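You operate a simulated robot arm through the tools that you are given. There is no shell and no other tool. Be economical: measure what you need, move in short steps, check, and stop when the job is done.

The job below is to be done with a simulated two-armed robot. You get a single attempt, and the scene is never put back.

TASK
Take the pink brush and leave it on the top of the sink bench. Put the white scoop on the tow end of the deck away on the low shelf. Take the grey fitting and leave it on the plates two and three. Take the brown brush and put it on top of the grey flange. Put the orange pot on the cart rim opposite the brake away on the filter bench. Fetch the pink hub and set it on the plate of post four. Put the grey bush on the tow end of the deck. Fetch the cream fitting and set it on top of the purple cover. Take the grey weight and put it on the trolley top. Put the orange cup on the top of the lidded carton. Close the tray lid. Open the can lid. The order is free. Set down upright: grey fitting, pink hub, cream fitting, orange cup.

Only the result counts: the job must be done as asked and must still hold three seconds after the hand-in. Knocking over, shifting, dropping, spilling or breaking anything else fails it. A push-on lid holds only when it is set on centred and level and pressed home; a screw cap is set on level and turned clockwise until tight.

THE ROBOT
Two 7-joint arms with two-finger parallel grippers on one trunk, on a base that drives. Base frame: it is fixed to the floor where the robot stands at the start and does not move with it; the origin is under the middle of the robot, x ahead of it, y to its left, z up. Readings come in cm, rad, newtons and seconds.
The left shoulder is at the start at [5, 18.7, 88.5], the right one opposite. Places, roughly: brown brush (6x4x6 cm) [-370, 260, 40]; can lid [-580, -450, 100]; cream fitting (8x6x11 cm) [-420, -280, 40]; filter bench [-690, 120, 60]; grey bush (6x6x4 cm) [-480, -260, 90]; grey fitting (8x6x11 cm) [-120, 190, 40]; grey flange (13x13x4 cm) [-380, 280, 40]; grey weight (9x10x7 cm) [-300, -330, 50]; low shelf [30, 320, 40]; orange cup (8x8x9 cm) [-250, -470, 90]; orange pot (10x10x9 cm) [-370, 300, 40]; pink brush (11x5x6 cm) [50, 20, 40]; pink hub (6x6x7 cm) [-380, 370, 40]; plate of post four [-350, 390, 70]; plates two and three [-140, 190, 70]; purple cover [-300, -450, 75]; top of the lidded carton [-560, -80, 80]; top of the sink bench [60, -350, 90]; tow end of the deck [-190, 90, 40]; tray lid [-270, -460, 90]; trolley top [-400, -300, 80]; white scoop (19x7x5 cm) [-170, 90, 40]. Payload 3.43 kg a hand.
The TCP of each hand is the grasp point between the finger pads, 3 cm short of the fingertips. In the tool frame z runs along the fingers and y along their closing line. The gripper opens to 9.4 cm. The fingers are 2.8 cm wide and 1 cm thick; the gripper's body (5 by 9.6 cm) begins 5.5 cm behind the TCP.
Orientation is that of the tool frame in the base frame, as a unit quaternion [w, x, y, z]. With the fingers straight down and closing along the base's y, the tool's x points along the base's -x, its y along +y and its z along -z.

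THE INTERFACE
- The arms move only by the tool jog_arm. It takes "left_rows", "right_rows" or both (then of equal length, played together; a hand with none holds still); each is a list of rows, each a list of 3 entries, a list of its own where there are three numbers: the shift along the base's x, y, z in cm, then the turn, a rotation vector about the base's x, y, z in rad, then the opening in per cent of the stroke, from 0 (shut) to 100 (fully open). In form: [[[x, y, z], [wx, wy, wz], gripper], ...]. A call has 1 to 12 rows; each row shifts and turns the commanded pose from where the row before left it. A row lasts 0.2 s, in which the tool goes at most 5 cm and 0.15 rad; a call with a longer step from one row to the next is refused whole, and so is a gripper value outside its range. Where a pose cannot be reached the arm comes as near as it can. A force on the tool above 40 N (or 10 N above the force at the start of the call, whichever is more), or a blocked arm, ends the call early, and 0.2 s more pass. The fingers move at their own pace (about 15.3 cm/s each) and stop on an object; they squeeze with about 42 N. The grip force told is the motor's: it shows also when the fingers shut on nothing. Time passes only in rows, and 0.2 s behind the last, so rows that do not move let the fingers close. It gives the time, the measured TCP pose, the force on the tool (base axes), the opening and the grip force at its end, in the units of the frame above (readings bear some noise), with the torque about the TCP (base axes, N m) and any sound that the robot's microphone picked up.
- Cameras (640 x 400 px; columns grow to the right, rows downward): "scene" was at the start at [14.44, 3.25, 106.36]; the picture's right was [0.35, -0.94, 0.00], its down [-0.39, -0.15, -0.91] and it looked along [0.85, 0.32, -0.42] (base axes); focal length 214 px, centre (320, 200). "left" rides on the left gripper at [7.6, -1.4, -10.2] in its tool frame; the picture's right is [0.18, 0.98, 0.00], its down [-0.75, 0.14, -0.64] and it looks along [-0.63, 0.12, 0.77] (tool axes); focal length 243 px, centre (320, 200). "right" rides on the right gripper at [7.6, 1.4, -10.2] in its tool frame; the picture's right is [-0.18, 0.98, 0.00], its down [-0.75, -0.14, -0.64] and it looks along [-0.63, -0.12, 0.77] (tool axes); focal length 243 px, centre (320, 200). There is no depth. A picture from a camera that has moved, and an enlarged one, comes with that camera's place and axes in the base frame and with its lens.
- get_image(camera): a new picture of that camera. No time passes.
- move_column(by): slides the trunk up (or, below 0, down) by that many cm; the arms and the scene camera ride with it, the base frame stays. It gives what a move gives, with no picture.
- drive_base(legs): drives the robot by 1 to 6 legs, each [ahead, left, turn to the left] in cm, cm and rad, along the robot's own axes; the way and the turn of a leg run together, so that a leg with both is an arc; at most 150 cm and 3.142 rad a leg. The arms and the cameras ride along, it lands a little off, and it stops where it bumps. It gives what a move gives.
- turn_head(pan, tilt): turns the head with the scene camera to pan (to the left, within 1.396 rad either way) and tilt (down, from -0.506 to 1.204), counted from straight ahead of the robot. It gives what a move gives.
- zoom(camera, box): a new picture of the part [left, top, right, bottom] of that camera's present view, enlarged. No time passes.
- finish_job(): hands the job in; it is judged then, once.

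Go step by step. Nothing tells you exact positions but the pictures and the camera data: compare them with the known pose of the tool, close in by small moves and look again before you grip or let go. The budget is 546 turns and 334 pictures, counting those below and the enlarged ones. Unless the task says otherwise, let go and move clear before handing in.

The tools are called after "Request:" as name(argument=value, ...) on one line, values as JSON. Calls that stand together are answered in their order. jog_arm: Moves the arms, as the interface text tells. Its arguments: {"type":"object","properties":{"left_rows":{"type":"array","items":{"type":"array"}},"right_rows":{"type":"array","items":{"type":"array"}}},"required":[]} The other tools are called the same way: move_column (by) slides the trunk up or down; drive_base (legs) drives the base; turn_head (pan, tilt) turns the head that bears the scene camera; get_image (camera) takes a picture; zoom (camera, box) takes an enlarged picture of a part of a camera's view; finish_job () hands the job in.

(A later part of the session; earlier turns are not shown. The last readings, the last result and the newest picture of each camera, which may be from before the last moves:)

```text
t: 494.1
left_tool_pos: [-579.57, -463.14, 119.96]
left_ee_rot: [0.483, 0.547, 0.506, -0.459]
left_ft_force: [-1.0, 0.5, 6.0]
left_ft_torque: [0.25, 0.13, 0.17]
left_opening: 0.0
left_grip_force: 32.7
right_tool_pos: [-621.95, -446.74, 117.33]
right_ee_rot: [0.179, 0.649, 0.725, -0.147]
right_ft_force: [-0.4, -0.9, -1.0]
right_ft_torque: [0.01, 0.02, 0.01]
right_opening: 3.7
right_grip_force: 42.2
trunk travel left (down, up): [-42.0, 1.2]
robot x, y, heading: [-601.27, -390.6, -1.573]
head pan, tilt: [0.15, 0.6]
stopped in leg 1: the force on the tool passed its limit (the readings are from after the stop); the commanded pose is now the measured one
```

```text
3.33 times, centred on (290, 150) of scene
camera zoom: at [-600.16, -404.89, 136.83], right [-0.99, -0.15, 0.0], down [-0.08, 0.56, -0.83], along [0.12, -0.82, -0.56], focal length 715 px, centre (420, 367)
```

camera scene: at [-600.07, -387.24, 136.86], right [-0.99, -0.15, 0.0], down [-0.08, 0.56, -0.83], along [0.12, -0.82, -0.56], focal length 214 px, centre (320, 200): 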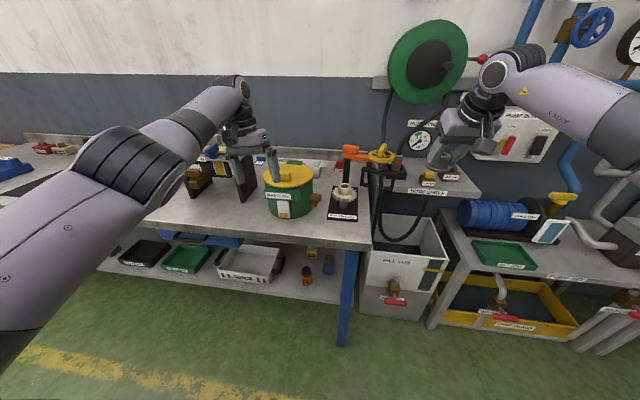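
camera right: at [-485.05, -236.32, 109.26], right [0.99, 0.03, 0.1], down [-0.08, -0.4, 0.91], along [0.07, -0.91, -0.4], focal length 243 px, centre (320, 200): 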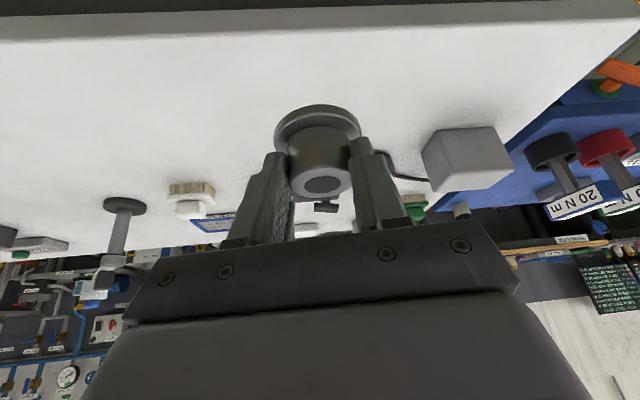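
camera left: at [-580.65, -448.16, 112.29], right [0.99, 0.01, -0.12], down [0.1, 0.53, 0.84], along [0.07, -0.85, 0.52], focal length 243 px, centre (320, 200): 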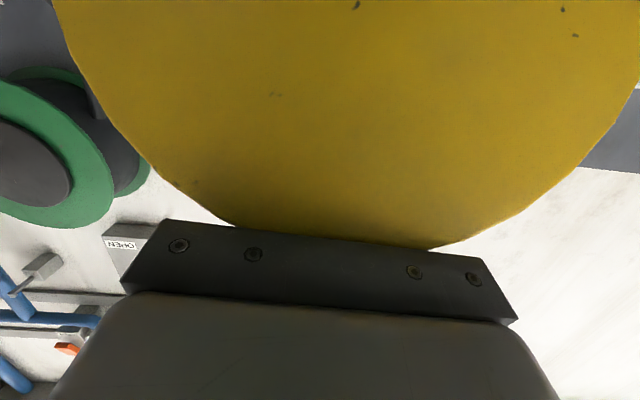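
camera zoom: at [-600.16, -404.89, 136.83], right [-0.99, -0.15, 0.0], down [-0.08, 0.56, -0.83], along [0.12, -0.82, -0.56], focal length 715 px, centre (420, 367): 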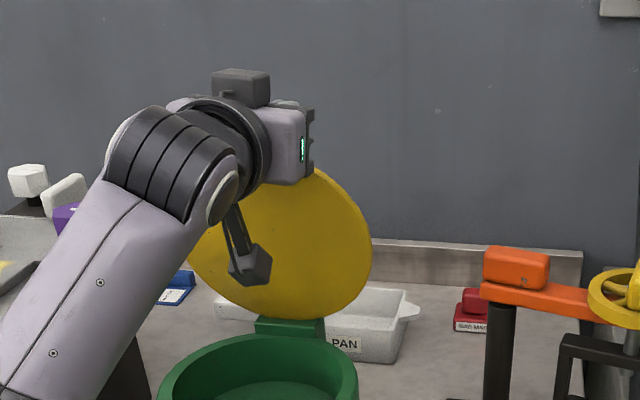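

Request:
jog_arm(left_rows=[[[0, -0.5, 0.8], [0, 0, 0], 0], [[0, -1, 0.5], [0, 0, 0], 0], [[0, -1, 0.3], [0, 0, 0], 0]])

Request:
zoom(camera="scene", box=[210, 90, 370, 210])

Request:
get_image(camera="left")

```text
t: 494.9
left_tool_pos: [-579.45, -465.73, 121.26]
left_ee_rot: [0.482, 0.548, 0.508, -0.457]
left_ft_force: [0.2, -0.5, 0.0]
left_ft_torque: [0.04, -0.01, -0.01]
left_opening: 0.0
left_grip_force: 33.4
right_tool_pos: [-621.95, -446.79, 117.58]
right_ee_rot: [0.18, 0.647, 0.726, -0.146]
right_ft_force: [-0.6, 0.2, -1.6]
right_ft_torque: [0.02, 0.01, 0.01]
right_opening: 3.74
right_grip_force: 42.3
trunk travel left (down, up): [-42.0, 1.2]
robot x, y, heading: [-601.78, -390.53, -1.573]
head pan, tilt: [0.15, 0.6]
```

```text
3.33 times, centred on (290, 150) of scene
camera zoom: at [-600.14, -404.94, 136.85], right [-0.99, -0.15, 0.0], down [-0.08, 0.56, -0.82], along [0.12, -0.82, -0.57], focal length 715 px, centre (420, 367)
```

zoom: 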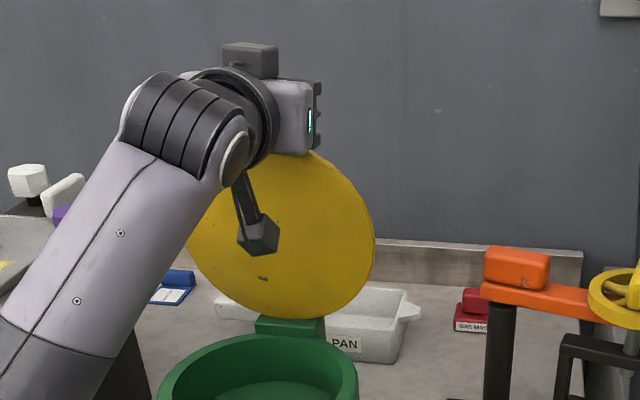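

```text
124 pictures are left
camera left: at [-580.42, -454.67, 114.68], right [0.99, 0.0, -0.12], down [0.1, 0.55, 0.83], along [0.07, -0.84, 0.54], focal length 243 px, centre (320, 200)
```

left: 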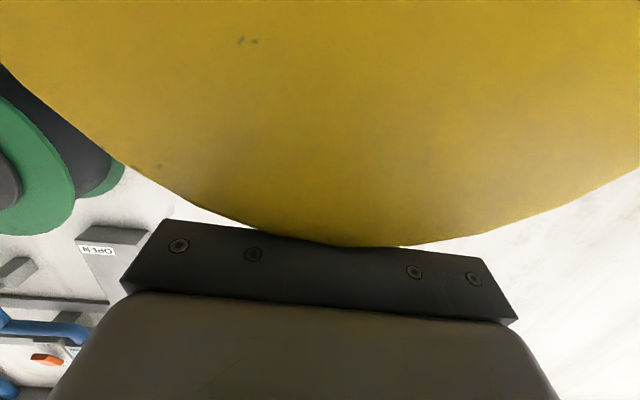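

Request:
jog_arm(left_rows=[[[0, -1, 0.2], [0, 0, 0], 0], [[0, -1, 0], [0, 0, 0], 0], [[0, -1, 0], [0, 0, 0], 0], [[0, -1, 0], [0, 0, 0], 0]])

Request:
zoom(camera="scene", box=[210, 90, 370, 210])

```text
t: 495.9
left_tool_pos: [-579.47, -469.74, 121.68]
left_ee_rot: [0.483, 0.547, 0.508, -0.458]
left_ft_force: [-0.2, 0.2, 0.1]
left_ft_torque: [-0.04, -0.04, -0.03]
left_opening: 0.02
left_grip_force: 32.9
right_tool_pos: [-621.96, -446.8, 117.4]
right_ee_rot: [0.18, 0.648, 0.726, -0.146]
right_ft_force: [0.0, 0.2, -0.5]
right_ft_torque: [0.0, 0.02, -0.01]
right_opening: 3.72
right_grip_force: 42.1
trunk travel left (down, up): [-42.0, 1.2]
robot x, y, heading: [-601.45, -390.6, -1.571]
head pan, tilt: [0.15, 0.6]
```

```text
3.33 times, centred on (290, 150) of scene
camera zoom: at [-600.14, -404.93, 136.85], right [-0.99, -0.15, 0.0], down [-0.08, 0.56, -0.82], along [0.12, -0.82, -0.57], focal length 715 px, centre (420, 367)
```

zoom: 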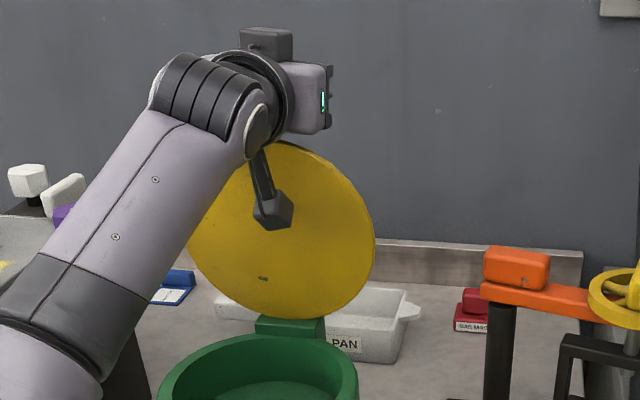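

The lid has gone past upright and stays by itself. I'll lift the hand clear and withdraw.

Request:
jog_arm(left_rows=[[[0, 0, 3], [0, 0, 0], 0], [[0, 0, 4], [0, 0, 0], 0], [[0, 0, 3], [0, 0, 0], 0], [[0, 4, 1], [0, 0, 0], 0], [[0, 4, 0], [0, 0, 0], 0], [[0, 4, 0], [0, 0, 0], 0], [[0, 4, 0], [0, 0, 0], 0], [[0, 4, 0], [0, 0, 0], 0]])

Request:
zoom(camera="scene", box=[210, 90, 370, 210])

```text
t: 497.6
left_tool_pos: [-579.54, -449.65, 132.67]
left_ee_rot: [0.482, 0.548, 0.508, -0.458]
left_ft_force: [-0.2, 0.5, 0.7]
left_ft_torque: [0.0, 0.0, -0.01]
left_opening: 0.0
left_grip_force: 33.4
right_tool_pos: [-621.94, -446.72, 117.52]
right_ee_rot: [0.18, 0.647, 0.726, -0.147]
right_ft_force: [0.9, 0.3, -1.1]
right_ft_torque: [0.02, 0.01, 0.02]
right_opening: 3.73
right_grip_force: 42.0
trunk travel left (down, up): [-42.0, 1.2]
robot x, y, heading: [-601.27, -390.27, -1.571]
head pan, tilt: [0.15, 0.6]
```

```text
3.33 times, centred on (290, 150) of scene
camera zoom: at [-600.12, -404.88, 136.86], right [-0.99, -0.15, 0.0], down [-0.08, 0.56, -0.83], along [0.12, -0.82, -0.56], focal length 715 px, centre (420, 367)
```

zoom: 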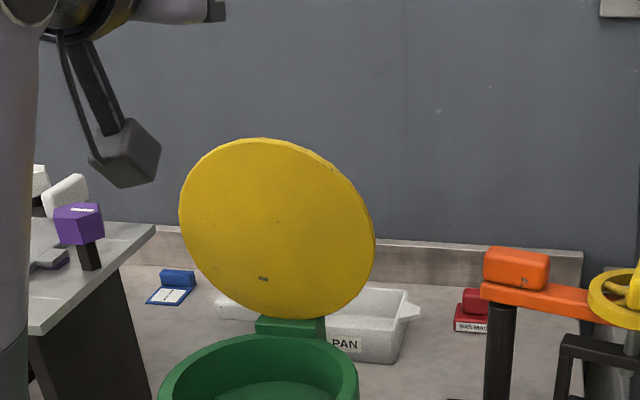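

The can lid stands open. I'll bring the left hand down to neutral and head east along the aisle.

Request:
jog_arm(left_rows=[[[0, 0, 0], [0.14, 0, 0], 100], [[0, 0, 0], [0.14, 0, 0], 100], [[0, 0, 0], [0.14, 0, 0], 100], [[0, 0, 0], [0.14, 0, 0], 100], [[0, 0, 0], [0.14, 0, 0], 100], [[0, 0, 0], [0.14, 0, 0], 100], [[0, 0, 0], [0.14, 0, 0], 100], [[0, 0, 0], [0.14, 0, 0], 100], [[0, 0, 0], [0.14, 0, 0], 100]])

Request:
drive_base(legs=[[-18, 0, 0], [0, 44, 0], [0, 0, 1.57], [150, 0, 0], [150, 0, 0], [120, 0, 0]])

Request:
turn_head(pan=0.6, tilt=0.3)

Request:
get_image(camera="scene")

```text
t: 499.6
left_tool_pos: [-579.39, -449.14, 132.49]
left_ee_rot: [0.072, 0.728, 0.678, -0.073]
left_ft_force: [0.4, 0.9, 0.6]
left_ft_torque: [-0.02, -0.01, 0.01]
left_opening: 9.41
left_grip_force: 0.1
left hand out of reach, approached as far as the arm can: row 9
right_tool_pos: [-622.06, -446.74, 117.51]
right_ee_rot: [0.181, 0.648, 0.725, -0.147]
right_ft_force: [-0.7, 0.7, -1.0]
right_ft_torque: [-0.04, 0.02, 0.0]
right_opening: 3.69
right_grip_force: 42.4
trunk travel left (down, up): [-42.0, 1.2]
robot x, y, heading: [-601.23, -390.4, -1.573]
head pan, tilt: [0.15, 0.6]
```

```text
t: 526.8
left_tool_pos: [-81.24, -396.79, 132.34]
left_ee_rot: [0.101, 0.092, 0.991, -0.008]
left_ft_force: [0.1, 0.1, 0.4]
left_ft_torque: [0.01, 0.01, 0.01]
left_opening: 9.4
left_grip_force: 0.0
right_tool_pos: [-88.72, -438.64, 117.53]
right_ee_rot: [0.232, 0.001, 0.973, 0.009]
right_ft_force: [-0.6, 0.0, -1.2]
right_ft_torque: [0.01, -0.01, 0.0]
right_opening: 3.71
right_grip_force: 42.4
trunk travel left (down, up): [-42.0, 1.2]
robot x, y, heading: [-142.46, -411.89, -0.121]
head pan, tilt: [0.15, 0.6]
```

```text
t: 527.7
left_tool_pos: [-81.27, -396.74, 132.3]
left_ee_rot: [0.1, 0.092, 0.991, -0.007]
left_ft_force: [0.6, 0.6, -0.4]
left_ft_torque: [0.03, 0.02, -0.04]
left_opening: 9.4
left_grip_force: 0.2
right_tool_pos: [-88.71, -438.84, 117.43]
right_ee_rot: [0.233, 0.003, 0.973, 0.009]
right_ft_force: [0.3, 0.2, -0.5]
right_ft_torque: [0.03, 0.02, 0.0]
right_opening: 3.74
right_grip_force: 41.9
trunk travel left (down, up): [-42.0, 1.2]
robot x, y, heading: [-142.21, -411.99, -0.115]
head pan, tilt: [0.6, 0.3]
```

```text
121 pictures are left
camera scene: at [-128.32, -408.12, 139.6], right [0.46, -0.89, 0.0], down [-0.26, -0.14, -0.96], along [0.85, 0.44, -0.3], focal length 214 px, centre (320, 200)
```

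scene: 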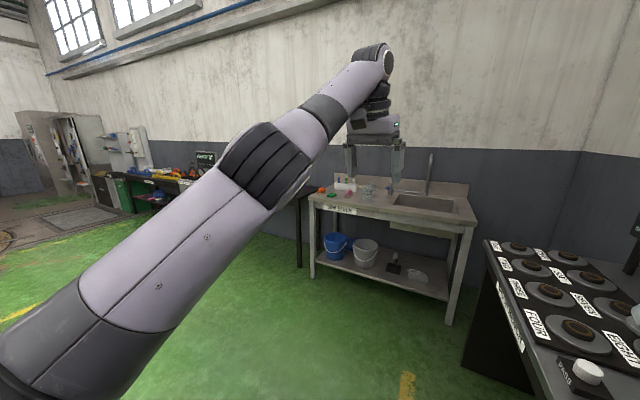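

Request:
drive_base(legs=[[0, 0, 1.69], [0, -45, 0], [100, 0, 0]])

Request:
turn_head(pan=0.2, tilt=0.3)

Request:
get_image(camera="scene")

```text
t: 539.1
left_tool_pos: [-115.49, -254.51, 132.36]
left_ee_rot: [0.074, -0.668, 0.737, 0.07]
left_ft_force: [0.1, 0.2, 0.0]
left_ft_torque: [-0.06, 0.0, -0.04]
left_opening: 9.4
left_grip_force: 0.1
right_tool_pos: [-72.98, -258.43, 117.52]
right_ee_rot: [-0.148, 0.715, -0.659, -0.178]
right_ft_force: [-0.2, -0.3, -0.8]
right_ft_torque: [-0.01, 0.0, -0.01]
right_opening: 3.73
right_grip_force: 42.2
trunk travel left (down, up): [-42.0, 1.2]
robot x, y, heading: [-95.37, -314.33, 1.534]
head pan, tilt: [0.6, 0.3]
```

```text
t: 540.0
left_tool_pos: [-115.54, -254.53, 132.4]
left_ee_rot: [0.074, -0.667, 0.738, 0.069]
left_ft_force: [-0.4, 0.4, 0.0]
left_ft_torque: [0.02, 0.03, 0.02]
left_opening: 9.4
left_grip_force: 0.1
right_tool_pos: [-73.02, -258.35, 117.55]
right_ee_rot: [-0.149, 0.715, -0.66, -0.177]
right_ft_force: [-0.1, 0.1, -1.4]
right_ft_torque: [0.02, 0.01, 0.01]
right_opening: 3.7
right_grip_force: 41.9
trunk travel left (down, up): [-42.0, 1.2]
robot x, y, heading: [-95.66, -314.36, 1.536]
head pan, tilt: [0.201, 0.3]
```

```text
120 pictures are left
camera scene: at [-96.68, -299.08, 139.6], right [0.99, 0.17, 0.0], down [0.05, -0.29, -0.96], along [-0.16, 0.94, -0.3], focal length 214 px, centre (320, 200)
```

scene: 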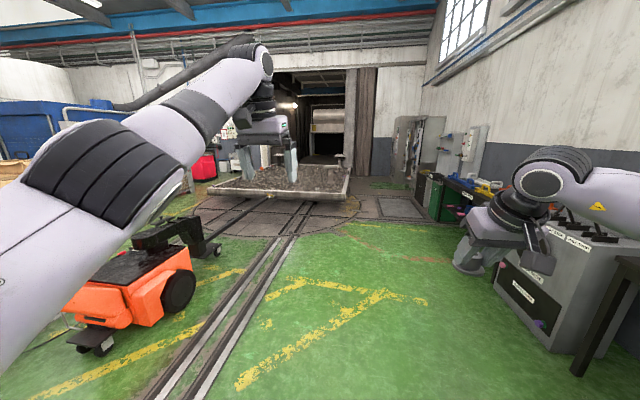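

Request:
drive_base(legs=[[150, -5, 0.03], [60, 0, 0]])

Request:
turn_head(pan=0.3, tilt=0.45)

Request:
get_image(camera="scene")

```text
refused: leg 1 is longer than a leg can be; nothing moved
```

```text
t: 540.7
left_tool_pos: [-115.59, -254.67, 132.41]
left_ee_rot: [0.073, -0.668, 0.737, 0.07]
left_ft_force: [0.3, -0.6, 0.1]
left_ft_torque: [-0.02, 0.02, 0.02]
left_opening: 9.41
left_grip_force: 0.1
right_tool_pos: [-72.92, -258.25, 117.54]
right_ee_rot: [-0.15, 0.715, -0.66, -0.177]
right_ft_force: [0.0, 0.0, -0.8]
right_ft_torque: [-0.02, 0.01, -0.04]
right_opening: 3.73
right_grip_force: 42.3
trunk travel left (down, up): [-42.0, 1.2]
robot x, y, heading: [-95.7, -314.18, 1.536]
head pan, tilt: [0.3, 0.45]
```

```text
119 pictures are left
camera scene: at [-97.54, -299.42, 138.21], right [0.96, 0.26, 0.0], down [0.11, -0.42, -0.9], along [-0.24, 0.87, -0.43], focal length 214 px, centre (320, 200)
```

scene: 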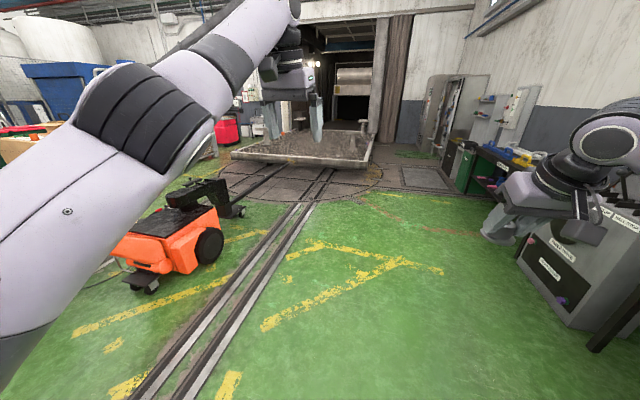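

Request:
drive_base(legs=[[148, -5, 0.03], [80, 0, 0]])

Request:
turn_head(pan=0.5, tilt=0.45)

Request:
get_image(camera="scene")

```text
t: 552.2
left_tool_pos: [-104.7, -21.96, 132.35]
left_ee_rot: [0.073, -0.671, 0.734, 0.069]
left_ft_force: [-0.6, -0.3, -0.5]
left_ft_torque: [-0.04, 0.02, 0.02]
left_opening: 9.41
left_grip_force: 0.1
right_tool_pos: [-62.03, -25.49, 117.61]
right_ee_rot: [-0.148, 0.719, -0.656, -0.178]
right_ft_force: [-0.7, 0.6, -1.2]
right_ft_torque: [-0.03, -0.02, 0.0]
right_opening: 3.71
right_grip_force: 42.0
trunk travel left (down, up): [-42.0, 1.2]
robot x, y, heading: [-84.06, -81.24, 1.547]
head pan, tilt: [0.3, 0.45]
```

```text
t: 552.9
left_tool_pos: [-104.55, -22.08, 132.4]
left_ee_rot: [0.074, -0.671, 0.735, 0.069]
left_ft_force: [-0.4, 0.0, 0.1]
left_ft_torque: [0.0, -0.05, -0.01]
left_opening: 9.41
left_grip_force: 0.0
right_tool_pos: [-62.11, -25.43, 117.42]
right_ee_rot: [-0.148, 0.719, -0.655, -0.178]
right_ft_force: [0.5, 0.1, -2.1]
right_ft_torque: [-0.01, 0.0, 0.01]
right_opening: 3.72
right_grip_force: 42.3
trunk travel left (down, up): [-42.0, 1.2]
robot x, y, heading: [-83.85, -81.25, 1.548]
head pan, tilt: [0.499, 0.45]
```

```text
118 pictures are left
camera scene: at [-87.96, -67.34, 138.21], right [0.89, 0.46, 0.0], down [0.2, -0.39, -0.9], along [-0.41, 0.8, -0.44], focal length 214 px, centre (320, 200)
```

scene: 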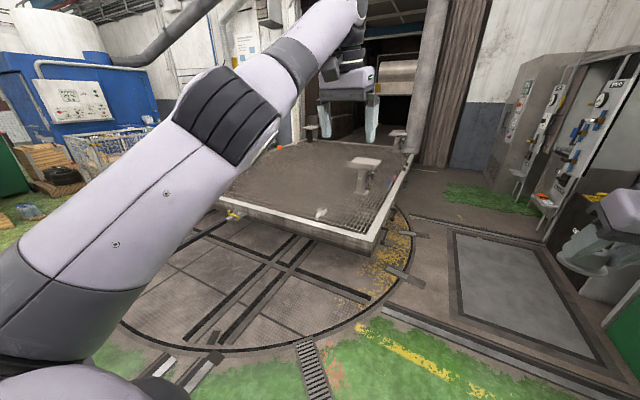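

Request:
zoom(camera="scene", box=[210, 120, 430, 258])

```text
2.90 times, centred on (320, 189) of scene
camera zoom: at [-87.96, -67.34, 138.21], right [0.89, 0.46, 0.0], down [0.2, -0.39, -0.9], along [-0.41, 0.8, -0.44], focal length 622 px, centre (320, 232)
```

zoom: 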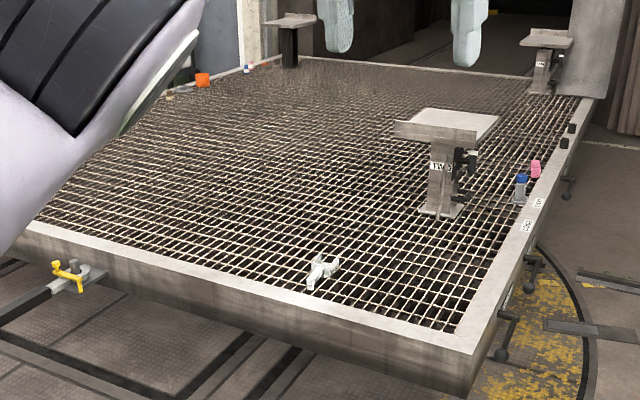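

The deck's south (tow) end is at y ≈ 76, and the white scoop lies on the grating near [-168, 90]. I'll move in front of it.

Request:
drive_base(legs=[[0, 64, 0.02], [100, 0, 0]])

Request:
turn_head(pan=0.0, tilt=0.75)

Request:
get_image(camera="scene")

```text
t: 561.1
left_tool_pos: [-163.96, 77.8, 132.3]
left_ee_rot: [0.073, -0.665, 0.74, 0.068]
left_ft_force: [-0.5, 0.4, -0.7]
left_ft_torque: [-0.01, 0.04, 0.03]
left_opening: 9.39
left_grip_force: 0.2
right_tool_pos: [-121.49, 73.54, 117.48]
right_ee_rot: [-0.151, 0.713, -0.662, -0.177]
right_ft_force: [1.3, 1.5, -0.6]
right_ft_torque: [0.01, 0.03, 0.02]
right_opening: 3.7
right_grip_force: 42.2
trunk travel left (down, up): [-42.0, 1.2]
robot x, y, heading: [-143.95, 17.89, 1.535]
head pan, tilt: [0.499, 0.45]
```

```text
t: 562.1
left_tool_pos: [-163.9, 77.73, 132.37]
left_ee_rot: [0.074, -0.665, 0.74, 0.069]
left_ft_force: [0.6, -0.3, -0.9]
left_ft_torque: [0.02, 0.02, 0.03]
left_opening: 9.39
left_grip_force: 0.1
right_tool_pos: [-121.37, 73.65, 117.54]
right_ee_rot: [-0.15, 0.714, -0.661, -0.177]
right_ft_force: [0.5, 0.8, -0.9]
right_ft_torque: [0.0, 0.05, -0.01]
right_opening: 3.72
right_grip_force: 42.2
trunk travel left (down, up): [-42.0, 1.2]
robot x, y, heading: [-144.25, 18.01, 1.533]
head pan, tilt: [0.0, 0.75]
```

```text
116 pictures are left
camera scene: at [-143.6, 32.22, 135.57], right [1.0, -0.04, 0.0], down [-0.03, -0.68, -0.73], along [0.03, 0.73, -0.68], focal length 214 px, centre (320, 200)
```

scene: 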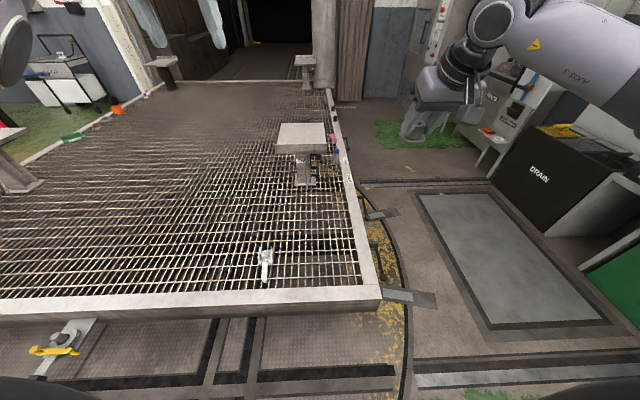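

Request:
move_column(by=-32)

Request:
zoom(camera="scene", box=[210, 170, 350, 290])

Request:
get_image(camera="left")

```text
t: 565.2
left_tool_pos: [-163.91, 77.76, 100.25]
left_ee_rot: [0.073, -0.665, 0.74, 0.069]
left_ft_force: [0.3, -0.2, 0.3]
left_ft_torque: [0.03, -0.01, 0.0]
left_opening: 9.4
left_grip_force: 0.2
right_tool_pos: [-121.37, 73.63, 85.41]
right_ee_rot: [-0.15, 0.713, -0.662, -0.176]
right_ft_force: [-0.3, 0.4, -1.6]
right_ft_torque: [-0.04, -0.01, 0.0]
right_opening: 3.73
right_grip_force: 41.7
trunk travel left (down, up): [-10.0, 33.2]
robot x, y, heading: [-144.12, 18.0, 1.533]
head pan, tilt: [0.0, 0.75]
```

```text
3.33 times, centred on (280, 230) of scene
camera zoom: at [-143.59, 32.2, 103.57], right [1.0, -0.04, 0.0], down [-0.03, -0.68, -0.73], along [0.03, 0.73, -0.68], focal length 715 px, centre (453, 100)
```

zoom: 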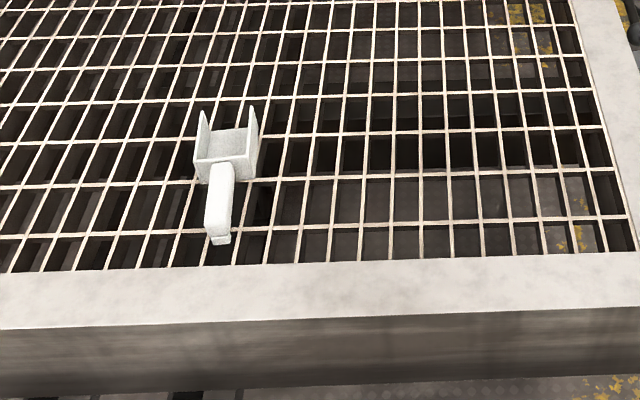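

```text
114 pictures are left
camera left: at [-163.62, 68.05, 108.79], right [-1.0, -0.08, -0.03], down [-0.07, 0.62, 0.78], along [-0.04, 0.78, -0.62], focal length 243 px, centre (320, 200)
```

left: 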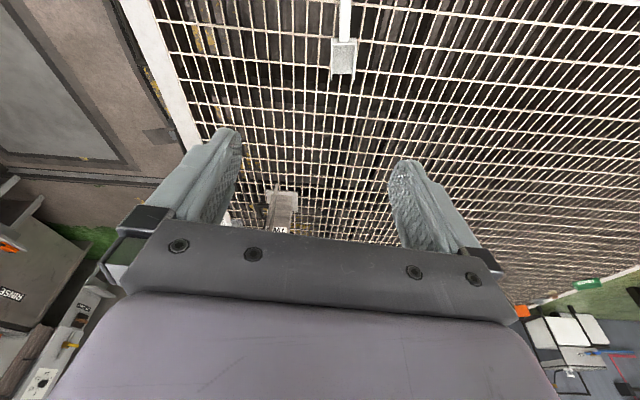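

The scoop's handle points toward me, with its middle near [-168.3, 85.5, 39]. I'll move closer and lower the left hand over it.

Request:
drive_base(legs=[[12, 0, 0.03]])

Request:
jog_arm(left_rows=[[[-0.4, -0.5, -4.7], [0, 0, 0], 80], [[-0.4, -0.5, -4.7], [0, 0, 0], 80], [[-0.4, -0.5, -4.7], [0, 0, 0], 80], [[-0.4, -0.5, -4.7], [0, 0, 0], 80], [[-0.4, -0.5, -4.7], [0, 0, 0], 80], [[-0.4, -0.5, -4.7], [0, 0, 0], 80], [[-0.4, -0.5, -4.7], [0, 0, 0], 80], [[-0.4, -0.5, -4.7], [0, 0, 0], 80], [[-0.4, -0.3, -4.7], [0, 0, 0], 80], [[-0.2, 0, -4.7], [0, 0, 0], 80]])

Request:
get_image(camera="left")

Request:
get_image(camera="scene")

```text
t: 566.5
left_tool_pos: [-165.55, 89.14, 100.3]
left_ee_rot: [0.073, -0.677, 0.729, 0.07]
left_ft_force: [-0.6, -0.1, -0.4]
left_ft_torque: [0.04, -0.01, 0.03]
left_opening: 9.43
left_grip_force: 0.0
right_tool_pos: [-122.96, 86.36, 85.51]
right_ee_rot: [-0.147, 0.724, -0.65, -0.179]
right_ft_force: [-0.2, -0.1, -0.5]
right_ft_torque: [0.0, -0.05, 0.0]
right_opening: 3.74
right_grip_force: 41.9
trunk travel left (down, up): [-10.0, 33.2]
robot x, y, heading: [-143.93, 29.91, 1.561]
head pan, tilt: [0.0, 0.75]
```

```text
t: 568.7
left_tool_pos: [-169.04, 84.91, 53.3]
left_ee_rot: [0.073, -0.677, 0.729, 0.07]
left_ft_force: [0.0, 0.0, 1.5]
left_ft_torque: [0.0, -0.01, -0.02]
left_opening: 7.52
left_grip_force: 0.0
right_tool_pos: [-123.04, 86.3, 85.51]
right_ee_rot: [-0.147, 0.723, -0.65, -0.18]
right_ft_force: [-1.0, -0.4, -0.9]
right_ft_torque: [-0.01, 0.0, 0.02]
right_opening: 3.73
right_grip_force: 41.8
trunk travel left (down, up): [-10.0, 33.2]
robot x, y, heading: [-143.25, 29.9, 1.564]
head pan, tilt: [0.0, 0.75]
```

```text
113 pictures are left
camera left: at [-168.65, 75.17, 61.68], right [-0.99, -0.11, -0.03], down [-0.09, 0.62, 0.78], along [-0.06, 0.78, -0.62], focal length 243 px, centre (320, 200)
```

left: 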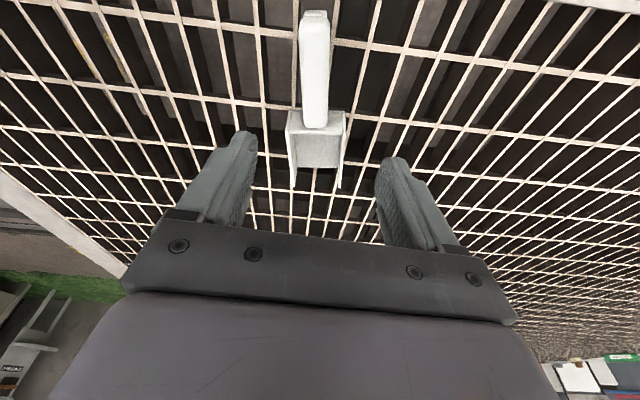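

```text
112 pictures are left
camera scene: at [-143.74, 44.3, 103.57], right [1.0, -0.01, 0.0], down [-0.01, -0.68, -0.73], along [0.01, 0.73, -0.68], focal length 214 px, centre (320, 200)
```

scene: 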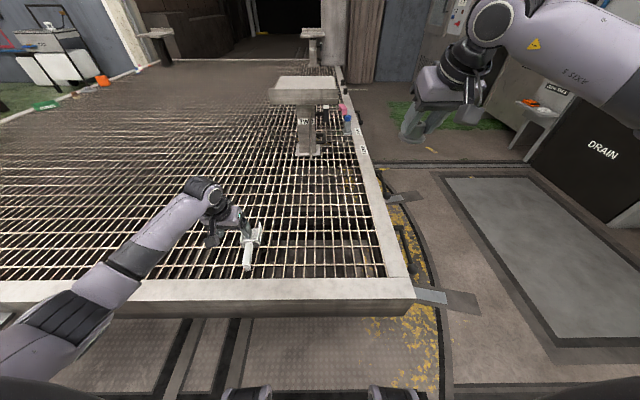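

Request:
jog_arm(left_rows=[[[0.3, 0, -4], [0, 0, 0], 80], [[0.3, 0, -4], [0, 0, 0], 80], [[0, 0, -3.5], [0, 0, 0], 80], [[0, 0, -0.8], [0, 0, 0], 80]])

Request:
get_image(camera="left")

Request:
zoom(camera="scene", box=[180, 180, 300, 290])

```text
t: 569.7
left_tool_pos: [-168.82, 84.58, 41.18]
left_ee_rot: [0.073, -0.677, 0.729, 0.07]
left_ft_force: [0.7, -0.2, -0.1]
left_ft_torque: [0.0, 0.02, -0.01]
left_opening: 7.51
left_grip_force: 0.2
right_tool_pos: [-122.85, 86.37, 85.52]
right_ee_rot: [-0.148, 0.724, -0.65, -0.18]
right_ft_force: [0.0, -0.6, -1.0]
right_ft_torque: [-0.03, -0.03, -0.02]
right_opening: 3.7
right_grip_force: 42.2
trunk travel left (down, up): [-10.0, 33.2]
robot x, y, heading: [-143.67, 30.11, 1.56]
head pan, tilt: [0.0, 0.75]
```

```text
111 pictures are left
camera left: at [-168.25, 75.01, 49.53], right [-0.99, -0.11, -0.03], down [-0.09, 0.62, 0.78], along [-0.06, 0.78, -0.62], focal length 243 px, centre (320, 200)
```

left: 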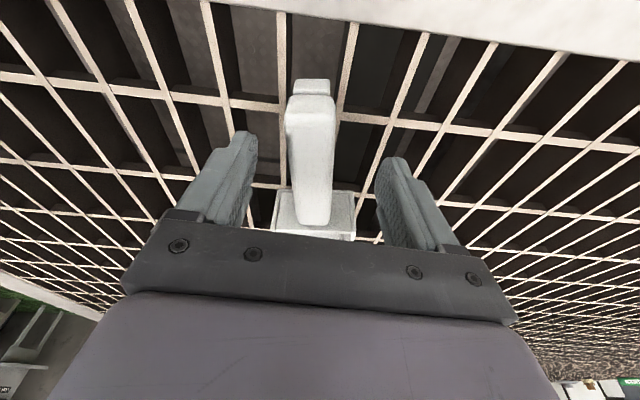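

```text
3.64 times, centred on (240, 235) of scene
camera zoom: at [-143.74, 44.3, 103.56], right [1.0, -0.01, 0.0], down [-0.01, -0.68, -0.73], along [0.01, 0.73, -0.68], focal length 780 px, centre (611, 73)
```

zoom: 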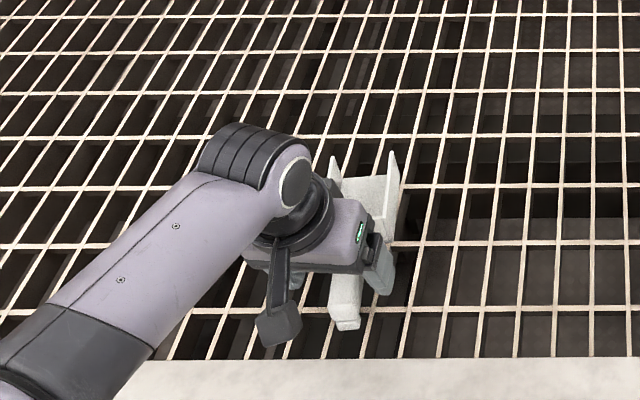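

Request:
jog_arm(left_rows=[[[0, 0.5, -0.5], [0, 0, 0], 80], [[0, 0, 0], [0, 0, 0], 30], [[0, 0, 0], [0, 0, 0], 0], [[0, 0, 0], [0, 0, 0], 0]])

Request:
jog_arm(left_rows=[[[0, 0, 2], [0, 0, 0], 0], [[0, 0, 3], [0, 0, 0], 0], [[0, 0, 4], [0, 0, 0], 0]])

Request:
get_image(camera="left")

```text
t: 570.7
left_tool_pos: [-168.72, 85.41, 40.65]
left_ee_rot: [0.072, -0.678, 0.729, 0.07]
left_ft_force: [-0.1, 0.7, -0.3]
left_ft_torque: [0.04, -0.04, 0.02]
left_opening: 2.5
left_grip_force: 41.7
right_tool_pos: [-122.88, 86.35, 85.58]
right_ee_rot: [-0.147, 0.723, -0.651, -0.179]
right_ft_force: [-0.4, 0.0, -1.0]
right_ft_torque: [0.0, -0.01, 0.0]
right_opening: 3.74
right_grip_force: 42.1
trunk travel left (down, up): [-10.0, 33.2]
robot x, y, heading: [-144.08, 30.31, 1.565]
head pan, tilt: [0.0, 0.75]
```

```text
t: 571.5
left_tool_pos: [-169.07, 85.31, 49.38]
left_ee_rot: [0.073, -0.678, 0.729, 0.069]
left_ft_force: [0.1, 0.5, -0.7]
left_ft_torque: [-0.01, 0.01, -0.04]
left_opening: 2.49
left_grip_force: 42.0
right_tool_pos: [-122.99, 86.47, 85.57]
right_ee_rot: [-0.147, 0.723, -0.65, -0.179]
right_ft_force: [-0.5, -0.2, -0.7]
right_ft_torque: [-0.04, 0.02, -0.01]
right_opening: 3.72
right_grip_force: 42.1
trunk travel left (down, up): [-10.0, 33.2]
robot x, y, heading: [-144.12, 29.99, 1.563]
head pan, tilt: [0.0, 0.75]
```

```text
109 pictures are left
camera left: at [-168.46, 75.59, 57.76], right [-0.99, -0.11, -0.03], down [-0.09, 0.62, 0.78], along [-0.06, 0.78, -0.62], focal length 243 px, centre (320, 200)
```

left: 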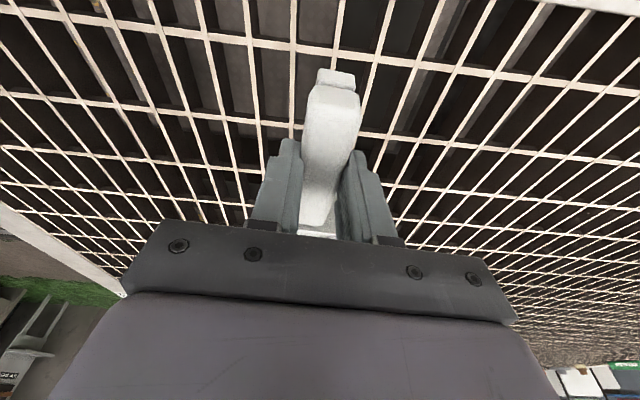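

The scoop is held in the left hand. I'll shift left and set the bush down on the tow end with the right hand.

Request:
drive_base(legs=[[0, 46, 0]])

Request:
jog_arm(right_rows=[[[0, 0, -4.7], [0, 0, 0], 0], [[0, 0, -4.7], [0, 0, 0], 0], [[0, 0, -4.7], [0, 0, 0], 0], [[0, 0, -4.7], [0, 0, 0], 0], [[0, 0, -4.7], [0, 0, 0], 0], [[0, 0, -4.7], [0, 0, 0], 0], [[0, 0, -4.7], [0, 0, 0], 0], [[0, 0, -3], [0, 0, 0], 0]])

Request:
get_image(camera="right")

Request:
get_image(camera="scene")

```text
t: 574.3
left_tool_pos: [-216.01, 85.38, 49.37]
left_ee_rot: [0.072, -0.68, 0.726, 0.071]
left_ft_force: [0.7, -0.8, -0.6]
left_ft_torque: [-0.05, 0.01, 0.01]
left_opening: 2.51
left_grip_force: 41.9
right_tool_pos: [-169.86, 86.83, 85.52]
right_ee_rot: [-0.147, 0.726, -0.648, -0.18]
right_ft_force: [0.2, 0.1, -1.4]
right_ft_torque: [-0.03, -0.03, 0.03]
right_opening: 3.72
right_grip_force: 41.4
trunk travel left (down, up): [-10.0, 33.2]
robot x, y, heading: [-190.22, 30.14, 1.569]
head pan, tilt: [0.0, 0.75]
```

```text
t: 576.1
left_tool_pos: [-215.91, 85.32, 49.26]
left_ee_rot: [0.072, -0.68, 0.726, 0.07]
left_ft_force: [0.1, -0.1, -0.5]
left_ft_torque: [-0.05, -0.01, -0.01]
left_opening: 2.47
left_grip_force: 42.0
right_tool_pos: [-169.94, 86.79, 49.4]
right_ee_rot: [-0.146, 0.726, -0.647, -0.18]
right_ft_force: [-0.6, -0.1, -0.7]
right_ft_torque: [-0.06, 0.01, -0.04]
right_opening: 3.72
right_grip_force: 42.2
trunk travel left (down, up): [-10.0, 33.2]
robot x, y, heading: [-190.49, 30.47, 1.568]
head pan, tilt: [0.0, 0.75]
```

```text
108 pictures are left
camera right: at [-169.73, 75.38, 55.14], right [-0.99, 0.05, 0.1], down [0.11, 0.4, 0.91], along [0.0, 0.92, -0.4], focal length 243 px, centre (320, 200)
```

right: 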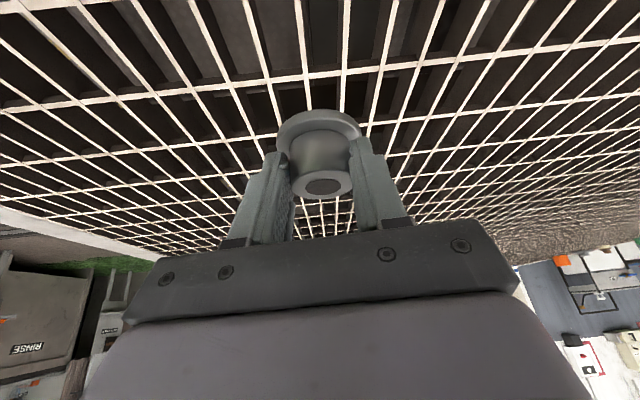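

```text
107 pictures are left
camera scene: at [-190.33, 44.53, 103.57], right [1.0, 0.0, 0.0], down [0.0, -0.68, -0.73], along [0.0, 0.73, -0.68], focal length 214 px, centre (320, 200)
```

scene: 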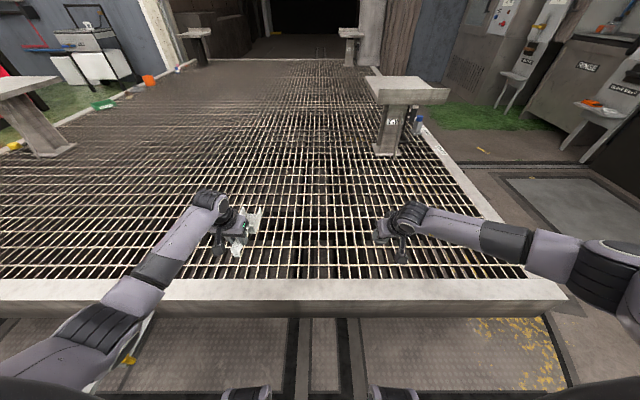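

Request:
jog_arm(right_rows=[[[0, 0, -3], [0, 0, 0], 0], [[0, 0, -2], [0, 0, 0], 0], [[0, 0, -1], [0, 0, 0], 0], [[0, 0, -0.7], [0, 0, 0], 0], [[0, 0, -0.5], [0, 0, 0], 0]])

Request:
zoom(camera="scene", box=[330, 180, 450, 280])

```text
t: 577.3
left_tool_pos: [-216.0, 85.29, 49.37]
left_ee_rot: [0.073, -0.68, 0.727, 0.07]
left_ft_force: [0.4, 0.5, -0.5]
left_ft_torque: [-0.02, 0.01, 0.01]
left_opening: 2.46
left_grip_force: 41.6
right_tool_pos: [-169.96, 86.79, 42.33]
right_ee_rot: [-0.147, 0.726, -0.647, -0.18]
right_ft_force: [0.8, 0.3, -0.1]
right_ft_torque: [-0.03, 0.0, 0.03]
right_opening: 3.73
right_grip_force: 41.6
trunk travel left (down, up): [-10.0, 33.2]
robot x, y, heading: [-190.08, 30.18, 1.571]
head pan, tilt: [0.0, 0.75]
```

```text
4.00 times, centred on (390, 230) of scene
camera zoom: at [-190.33, 44.53, 103.56], right [1.0, 0.0, 0.0], down [0.0, -0.68, -0.73], along [0.0, 0.73, -0.68], focal length 858 px, centre (40, 80)
```

zoom: 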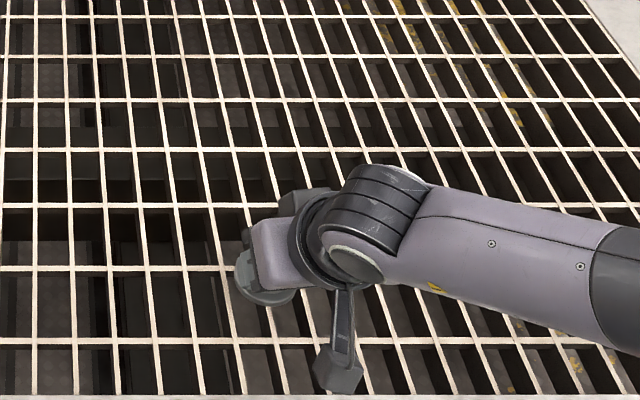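

Request:
jog_arm(right_rows=[[[0, 0, -0.6], [0, 0, 0], 0], [[0, 0, -0.6], [0, 0, 0], 0], [[0, 0, -0.6], [0, 0, 0], 0], [[0, 0, -0.5], [0, 0, 0], 0]])

```text
t: 578.3
left_tool_pos: [-215.96, 85.36, 49.36]
left_ee_rot: [0.072, -0.68, 0.727, 0.07]
left_ft_force: [-0.2, 0.9, -0.9]
left_ft_torque: [-0.03, 0.01, 0.0]
left_opening: 2.5
left_grip_force: 42.5
right_tool_pos: [-169.82, 86.91, 40.26]
right_ee_rot: [-0.147, 0.726, -0.647, -0.181]
right_ft_force: [0.8, -2.1, 6.5]
right_ft_torque: [0.01, -0.23, -0.08]
right_opening: 3.73
right_grip_force: 42.3
trunk travel left (down, up): [-10.0, 33.2]
robot x, y, heading: [-190.46, 30.33, 1.566]
head pan, tilt: [0.0, 0.75]
```

Request:
jog_arm(right_rows=[[[0, 0, -0.2], [0, 0, 0], 0], [[0, 0, 0.1], [0, 0, 0], 60], [[0, 0, 0], [0, 0, 0], 90], [[0, 0, 0], [0, 0, 0], 90], [[0, -0.5, 2], [0, 0, 0], 90], [[0, -1, 4], [0, 0, 0], 90], [[0, 0, 4], [0, 0, 0], 90], [[0, 0, 4], [0, 0, 0], 90]])

Request:
get_image(camera="right")

```text
t: 580.1
left_tool_pos: [-216.0, 85.26, 49.42]
left_ee_rot: [0.073, -0.68, 0.726, 0.071]
left_ft_force: [-0.1, -0.2, -1.5]
left_ft_torque: [-0.03, -0.01, -0.04]
left_opening: 2.49
left_grip_force: 41.7
right_tool_pos: [-169.66, 85.12, 54.09]
right_ee_rot: [-0.148, 0.725, -0.647, -0.18]
right_ft_force: [0.1, -0.1, -0.2]
right_ft_torque: [0.0, 0.01, 0.01]
right_opening: 8.45
right_grip_force: 0.0
trunk travel left (down, up): [-10.0, 33.2]
robot x, y, heading: [-190.18, 30.43, 1.565]
head pan, tilt: [0.0, 0.75]
```

```text
105 pictures are left
camera right: at [-169.57, 73.67, 59.78], right [-0.99, 0.05, 0.1], down [0.11, 0.4, 0.91], along [0.0, 0.92, -0.4], focal length 243 px, centre (320, 200)
```

right: 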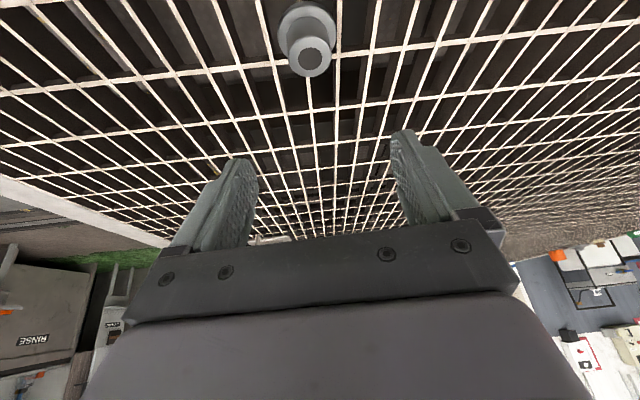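

The bush sits on the tow end. Next is the grey fitting on the deck's east side; I'll raise both hands and drive around.

Request:
jog_arm(left_rows=[[[0, 0, 4], [0, 0, 0], 0], [[0, 0, 4], [0, 0, 0], 0], [[0, 0, 4], [0, 0, 0], 0], [[0, 0, 4], [0, 0, 0], 0], [[0, 0, 4], [0, 0, 0], 0], [[0, 0, 4], [0, 0, 0], 0], [[0, 0, 4], [0, 0, 0], 0], [[0, 0, 4], [0, 0, 0], 0]], right_rows=[[[0, 0, 4], [0, 0, 0], 100], [[0, 0, 4], [0, 0, 0], 100], [[0, 0, 4], [0, 0, 0], 100], [[0, 0, 4], [0, 0, 0], 100], [[0, 0, 4], [0, 0, 0], 100], [[0, 0, 4], [0, 0, 0], 100], [[0, 0, 4], [0, 0, 0], 100], [[0, 0, 3], [0, 0, 0], 100]])

Request:
drive_base(legs=[[-25, 0, 0], [0, -135, 0], [110, 0, 0]])

Request:
turn_head(pan=0.3, tilt=0.5)

Request:
get_image(camera="scene")

```text
t: 581.9
left_tool_pos: [-215.99, 85.6, 81.19]
left_ee_rot: [0.072, -0.679, 0.727, 0.07]
left_ft_force: [0.2, -0.3, -1.2]
left_ft_torque: [-0.06, 0.01, 0.05]
left_opening: 2.47
left_grip_force: 41.4
right_tool_pos: [-169.62, 85.31, 85.27]
right_ee_rot: [-0.146, 0.726, -0.648, -0.179]
right_ft_force: [0.2, -0.2, -0.4]
right_ft_torque: [0.04, 0.0, 0.01]
right_opening: 9.43
right_grip_force: 0.0
trunk travel left (down, up): [-10.0, 33.2]
robot x, y, heading: [-190.31, 30.34, 1.565]
head pan, tilt: [0.0, 0.75]
```

```text
t: 595.5
left_tool_pos: [-76.12, 170.67, 81.18]
left_ee_rot: [0.073, -0.676, 0.73, 0.07]
left_ft_force: [-0.3, -0.3, -0.9]
left_ft_torque: [-0.03, -0.01, 0.0]
left_opening: 2.48
left_grip_force: 42.0
right_tool_pos: [-29.81, 169.91, 85.02]
right_ee_rot: [-0.147, 0.723, -0.651, -0.179]
right_ft_force: [1.1, 0.0, 0.0]
right_ft_torque: [-0.02, 0.03, 0.02]
right_opening: 9.4
right_grip_force: 0.0
trunk travel left (down, up): [-10.0, 33.2]
robot x, y, heading: [-51.34, 114.88, 1.554]
head pan, tilt: [0.0, 0.75]
```

```text
t: 596.3
left_tool_pos: [-76.07, 170.65, 81.12]
left_ee_rot: [0.073, -0.676, 0.73, 0.07]
left_ft_force: [0.3, 0.3, -0.5]
left_ft_torque: [-0.03, -0.02, 0.02]
left_opening: 2.47
left_grip_force: 41.8
right_tool_pos: [-29.71, 169.96, 85.08]
right_ee_rot: [-0.148, 0.723, -0.651, -0.179]
right_ft_force: [0.8, 0.6, -0.2]
right_ft_torque: [0.01, 0.02, 0.0]
right_opening: 9.38
right_grip_force: 0.1
trunk travel left (down, up): [-10.0, 33.2]
robot x, y, heading: [-51.09, 115.12, 1.558]
head pan, tilt: [0.3, 0.499]
```

```text
104 pictures are left
camera scene: at [-53.56, 129.79, 105.76], right [0.96, 0.28, 0.0], down [0.14, -0.46, -0.88], along [-0.25, 0.84, -0.48], focal length 214 px, centre (320, 200)
```

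scene: 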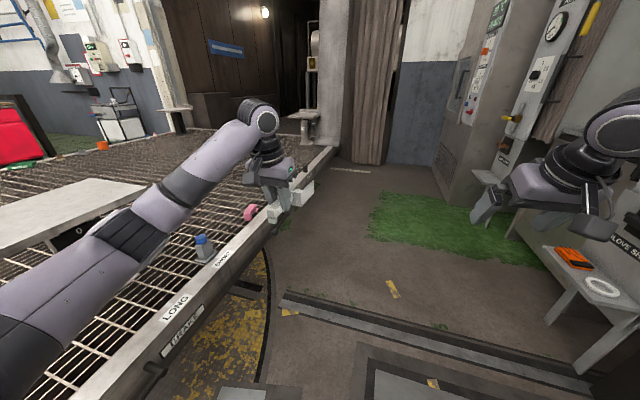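

Request:
drive_base(legs=[[58, 0, 0], [0, 0, 1.58]])

Request:
turn_head(pan=0.0, tilt=0.7)

Request:
get_image(camera="scene")

```text
t: 603.5
left_tool_pos: [-104.97, 147.24, 81.17]
left_ee_rot: [-0.001, 0.995, -0.019, -0.101]
left_ft_force: [-1.4, -0.5, -1.1]
left_ft_torque: [-0.02, -0.07, -0.03]
left_opening: 2.46
left_grip_force: 42.3
right_tool_pos: [-106.08, 193.55, 85.11]
right_ee_rot: [0.027, 0.97, 0.069, -0.231]
right_ft_force: [0.2, -0.1, -0.3]
right_ft_torque: [0.0, -0.02, -0.02]
right_opening: 9.39
right_grip_force: 0.1
trunk travel left (down, up): [-10.0, 33.2]
robot x, y, heading: [-50.59, 174.42, -3.114]
head pan, tilt: [0.3, 0.499]
```

```text
t: 604.3
left_tool_pos: [-104.88, 147.29, 81.28]
left_ee_rot: [0.0, 0.995, -0.019, -0.102]
left_ft_force: [0.0, 0.0, -0.2]
left_ft_torque: [0.04, -0.04, -0.01]
left_opening: 2.5
left_grip_force: 42.7
right_tool_pos: [-105.99, 193.54, 85.14]
right_ee_rot: [0.027, 0.97, 0.069, -0.231]
right_ft_force: [1.2, 0.3, 0.3]
right_ft_torque: [-0.02, -0.02, 0.01]
right_opening: 9.4
right_grip_force: 0.0
trunk travel left (down, up): [-10.0, 33.2]
robot x, y, heading: [-50.33, 174.35, -3.118]
head pan, tilt: [0.0, 0.7]
```

```text
103 pictures are left
camera scene: at [-64.83, 174.06, 103.99], right [-0.03, 1.0, 0.0], down [0.64, 0.02, -0.77], along [-0.76, -0.02, -0.64], focal length 214 px, centre (320, 200)
```

scene: 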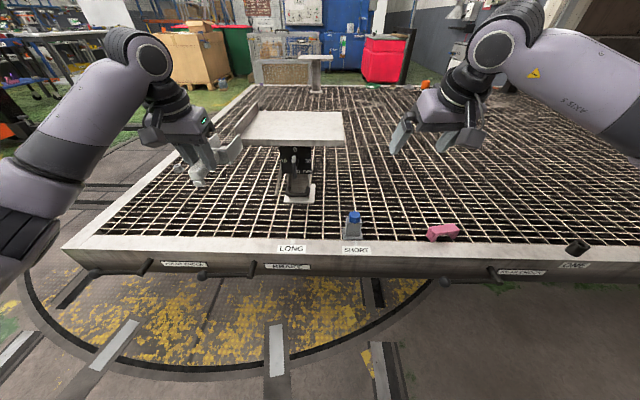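

Request:
zoom(camera="scene", box=[230, 90, 470, 270])

```text
2.22 times, centred on (350, 180) of scene
camera zoom: at [-64.83, 174.06, 103.99], right [-0.03, 1.0, 0.0], down [0.64, 0.02, -0.77], along [-0.76, -0.02, -0.64], focal length 477 px, centre (253, 244)
```

zoom: 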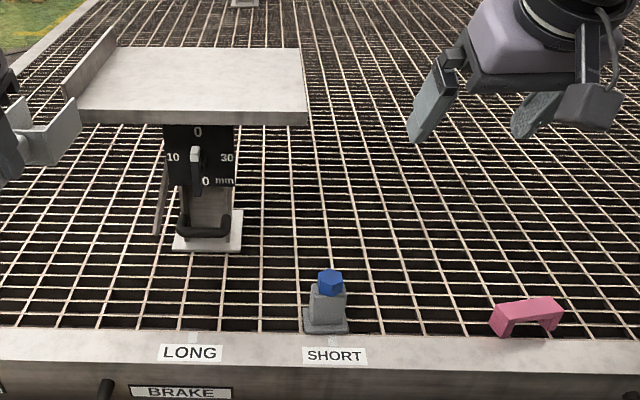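

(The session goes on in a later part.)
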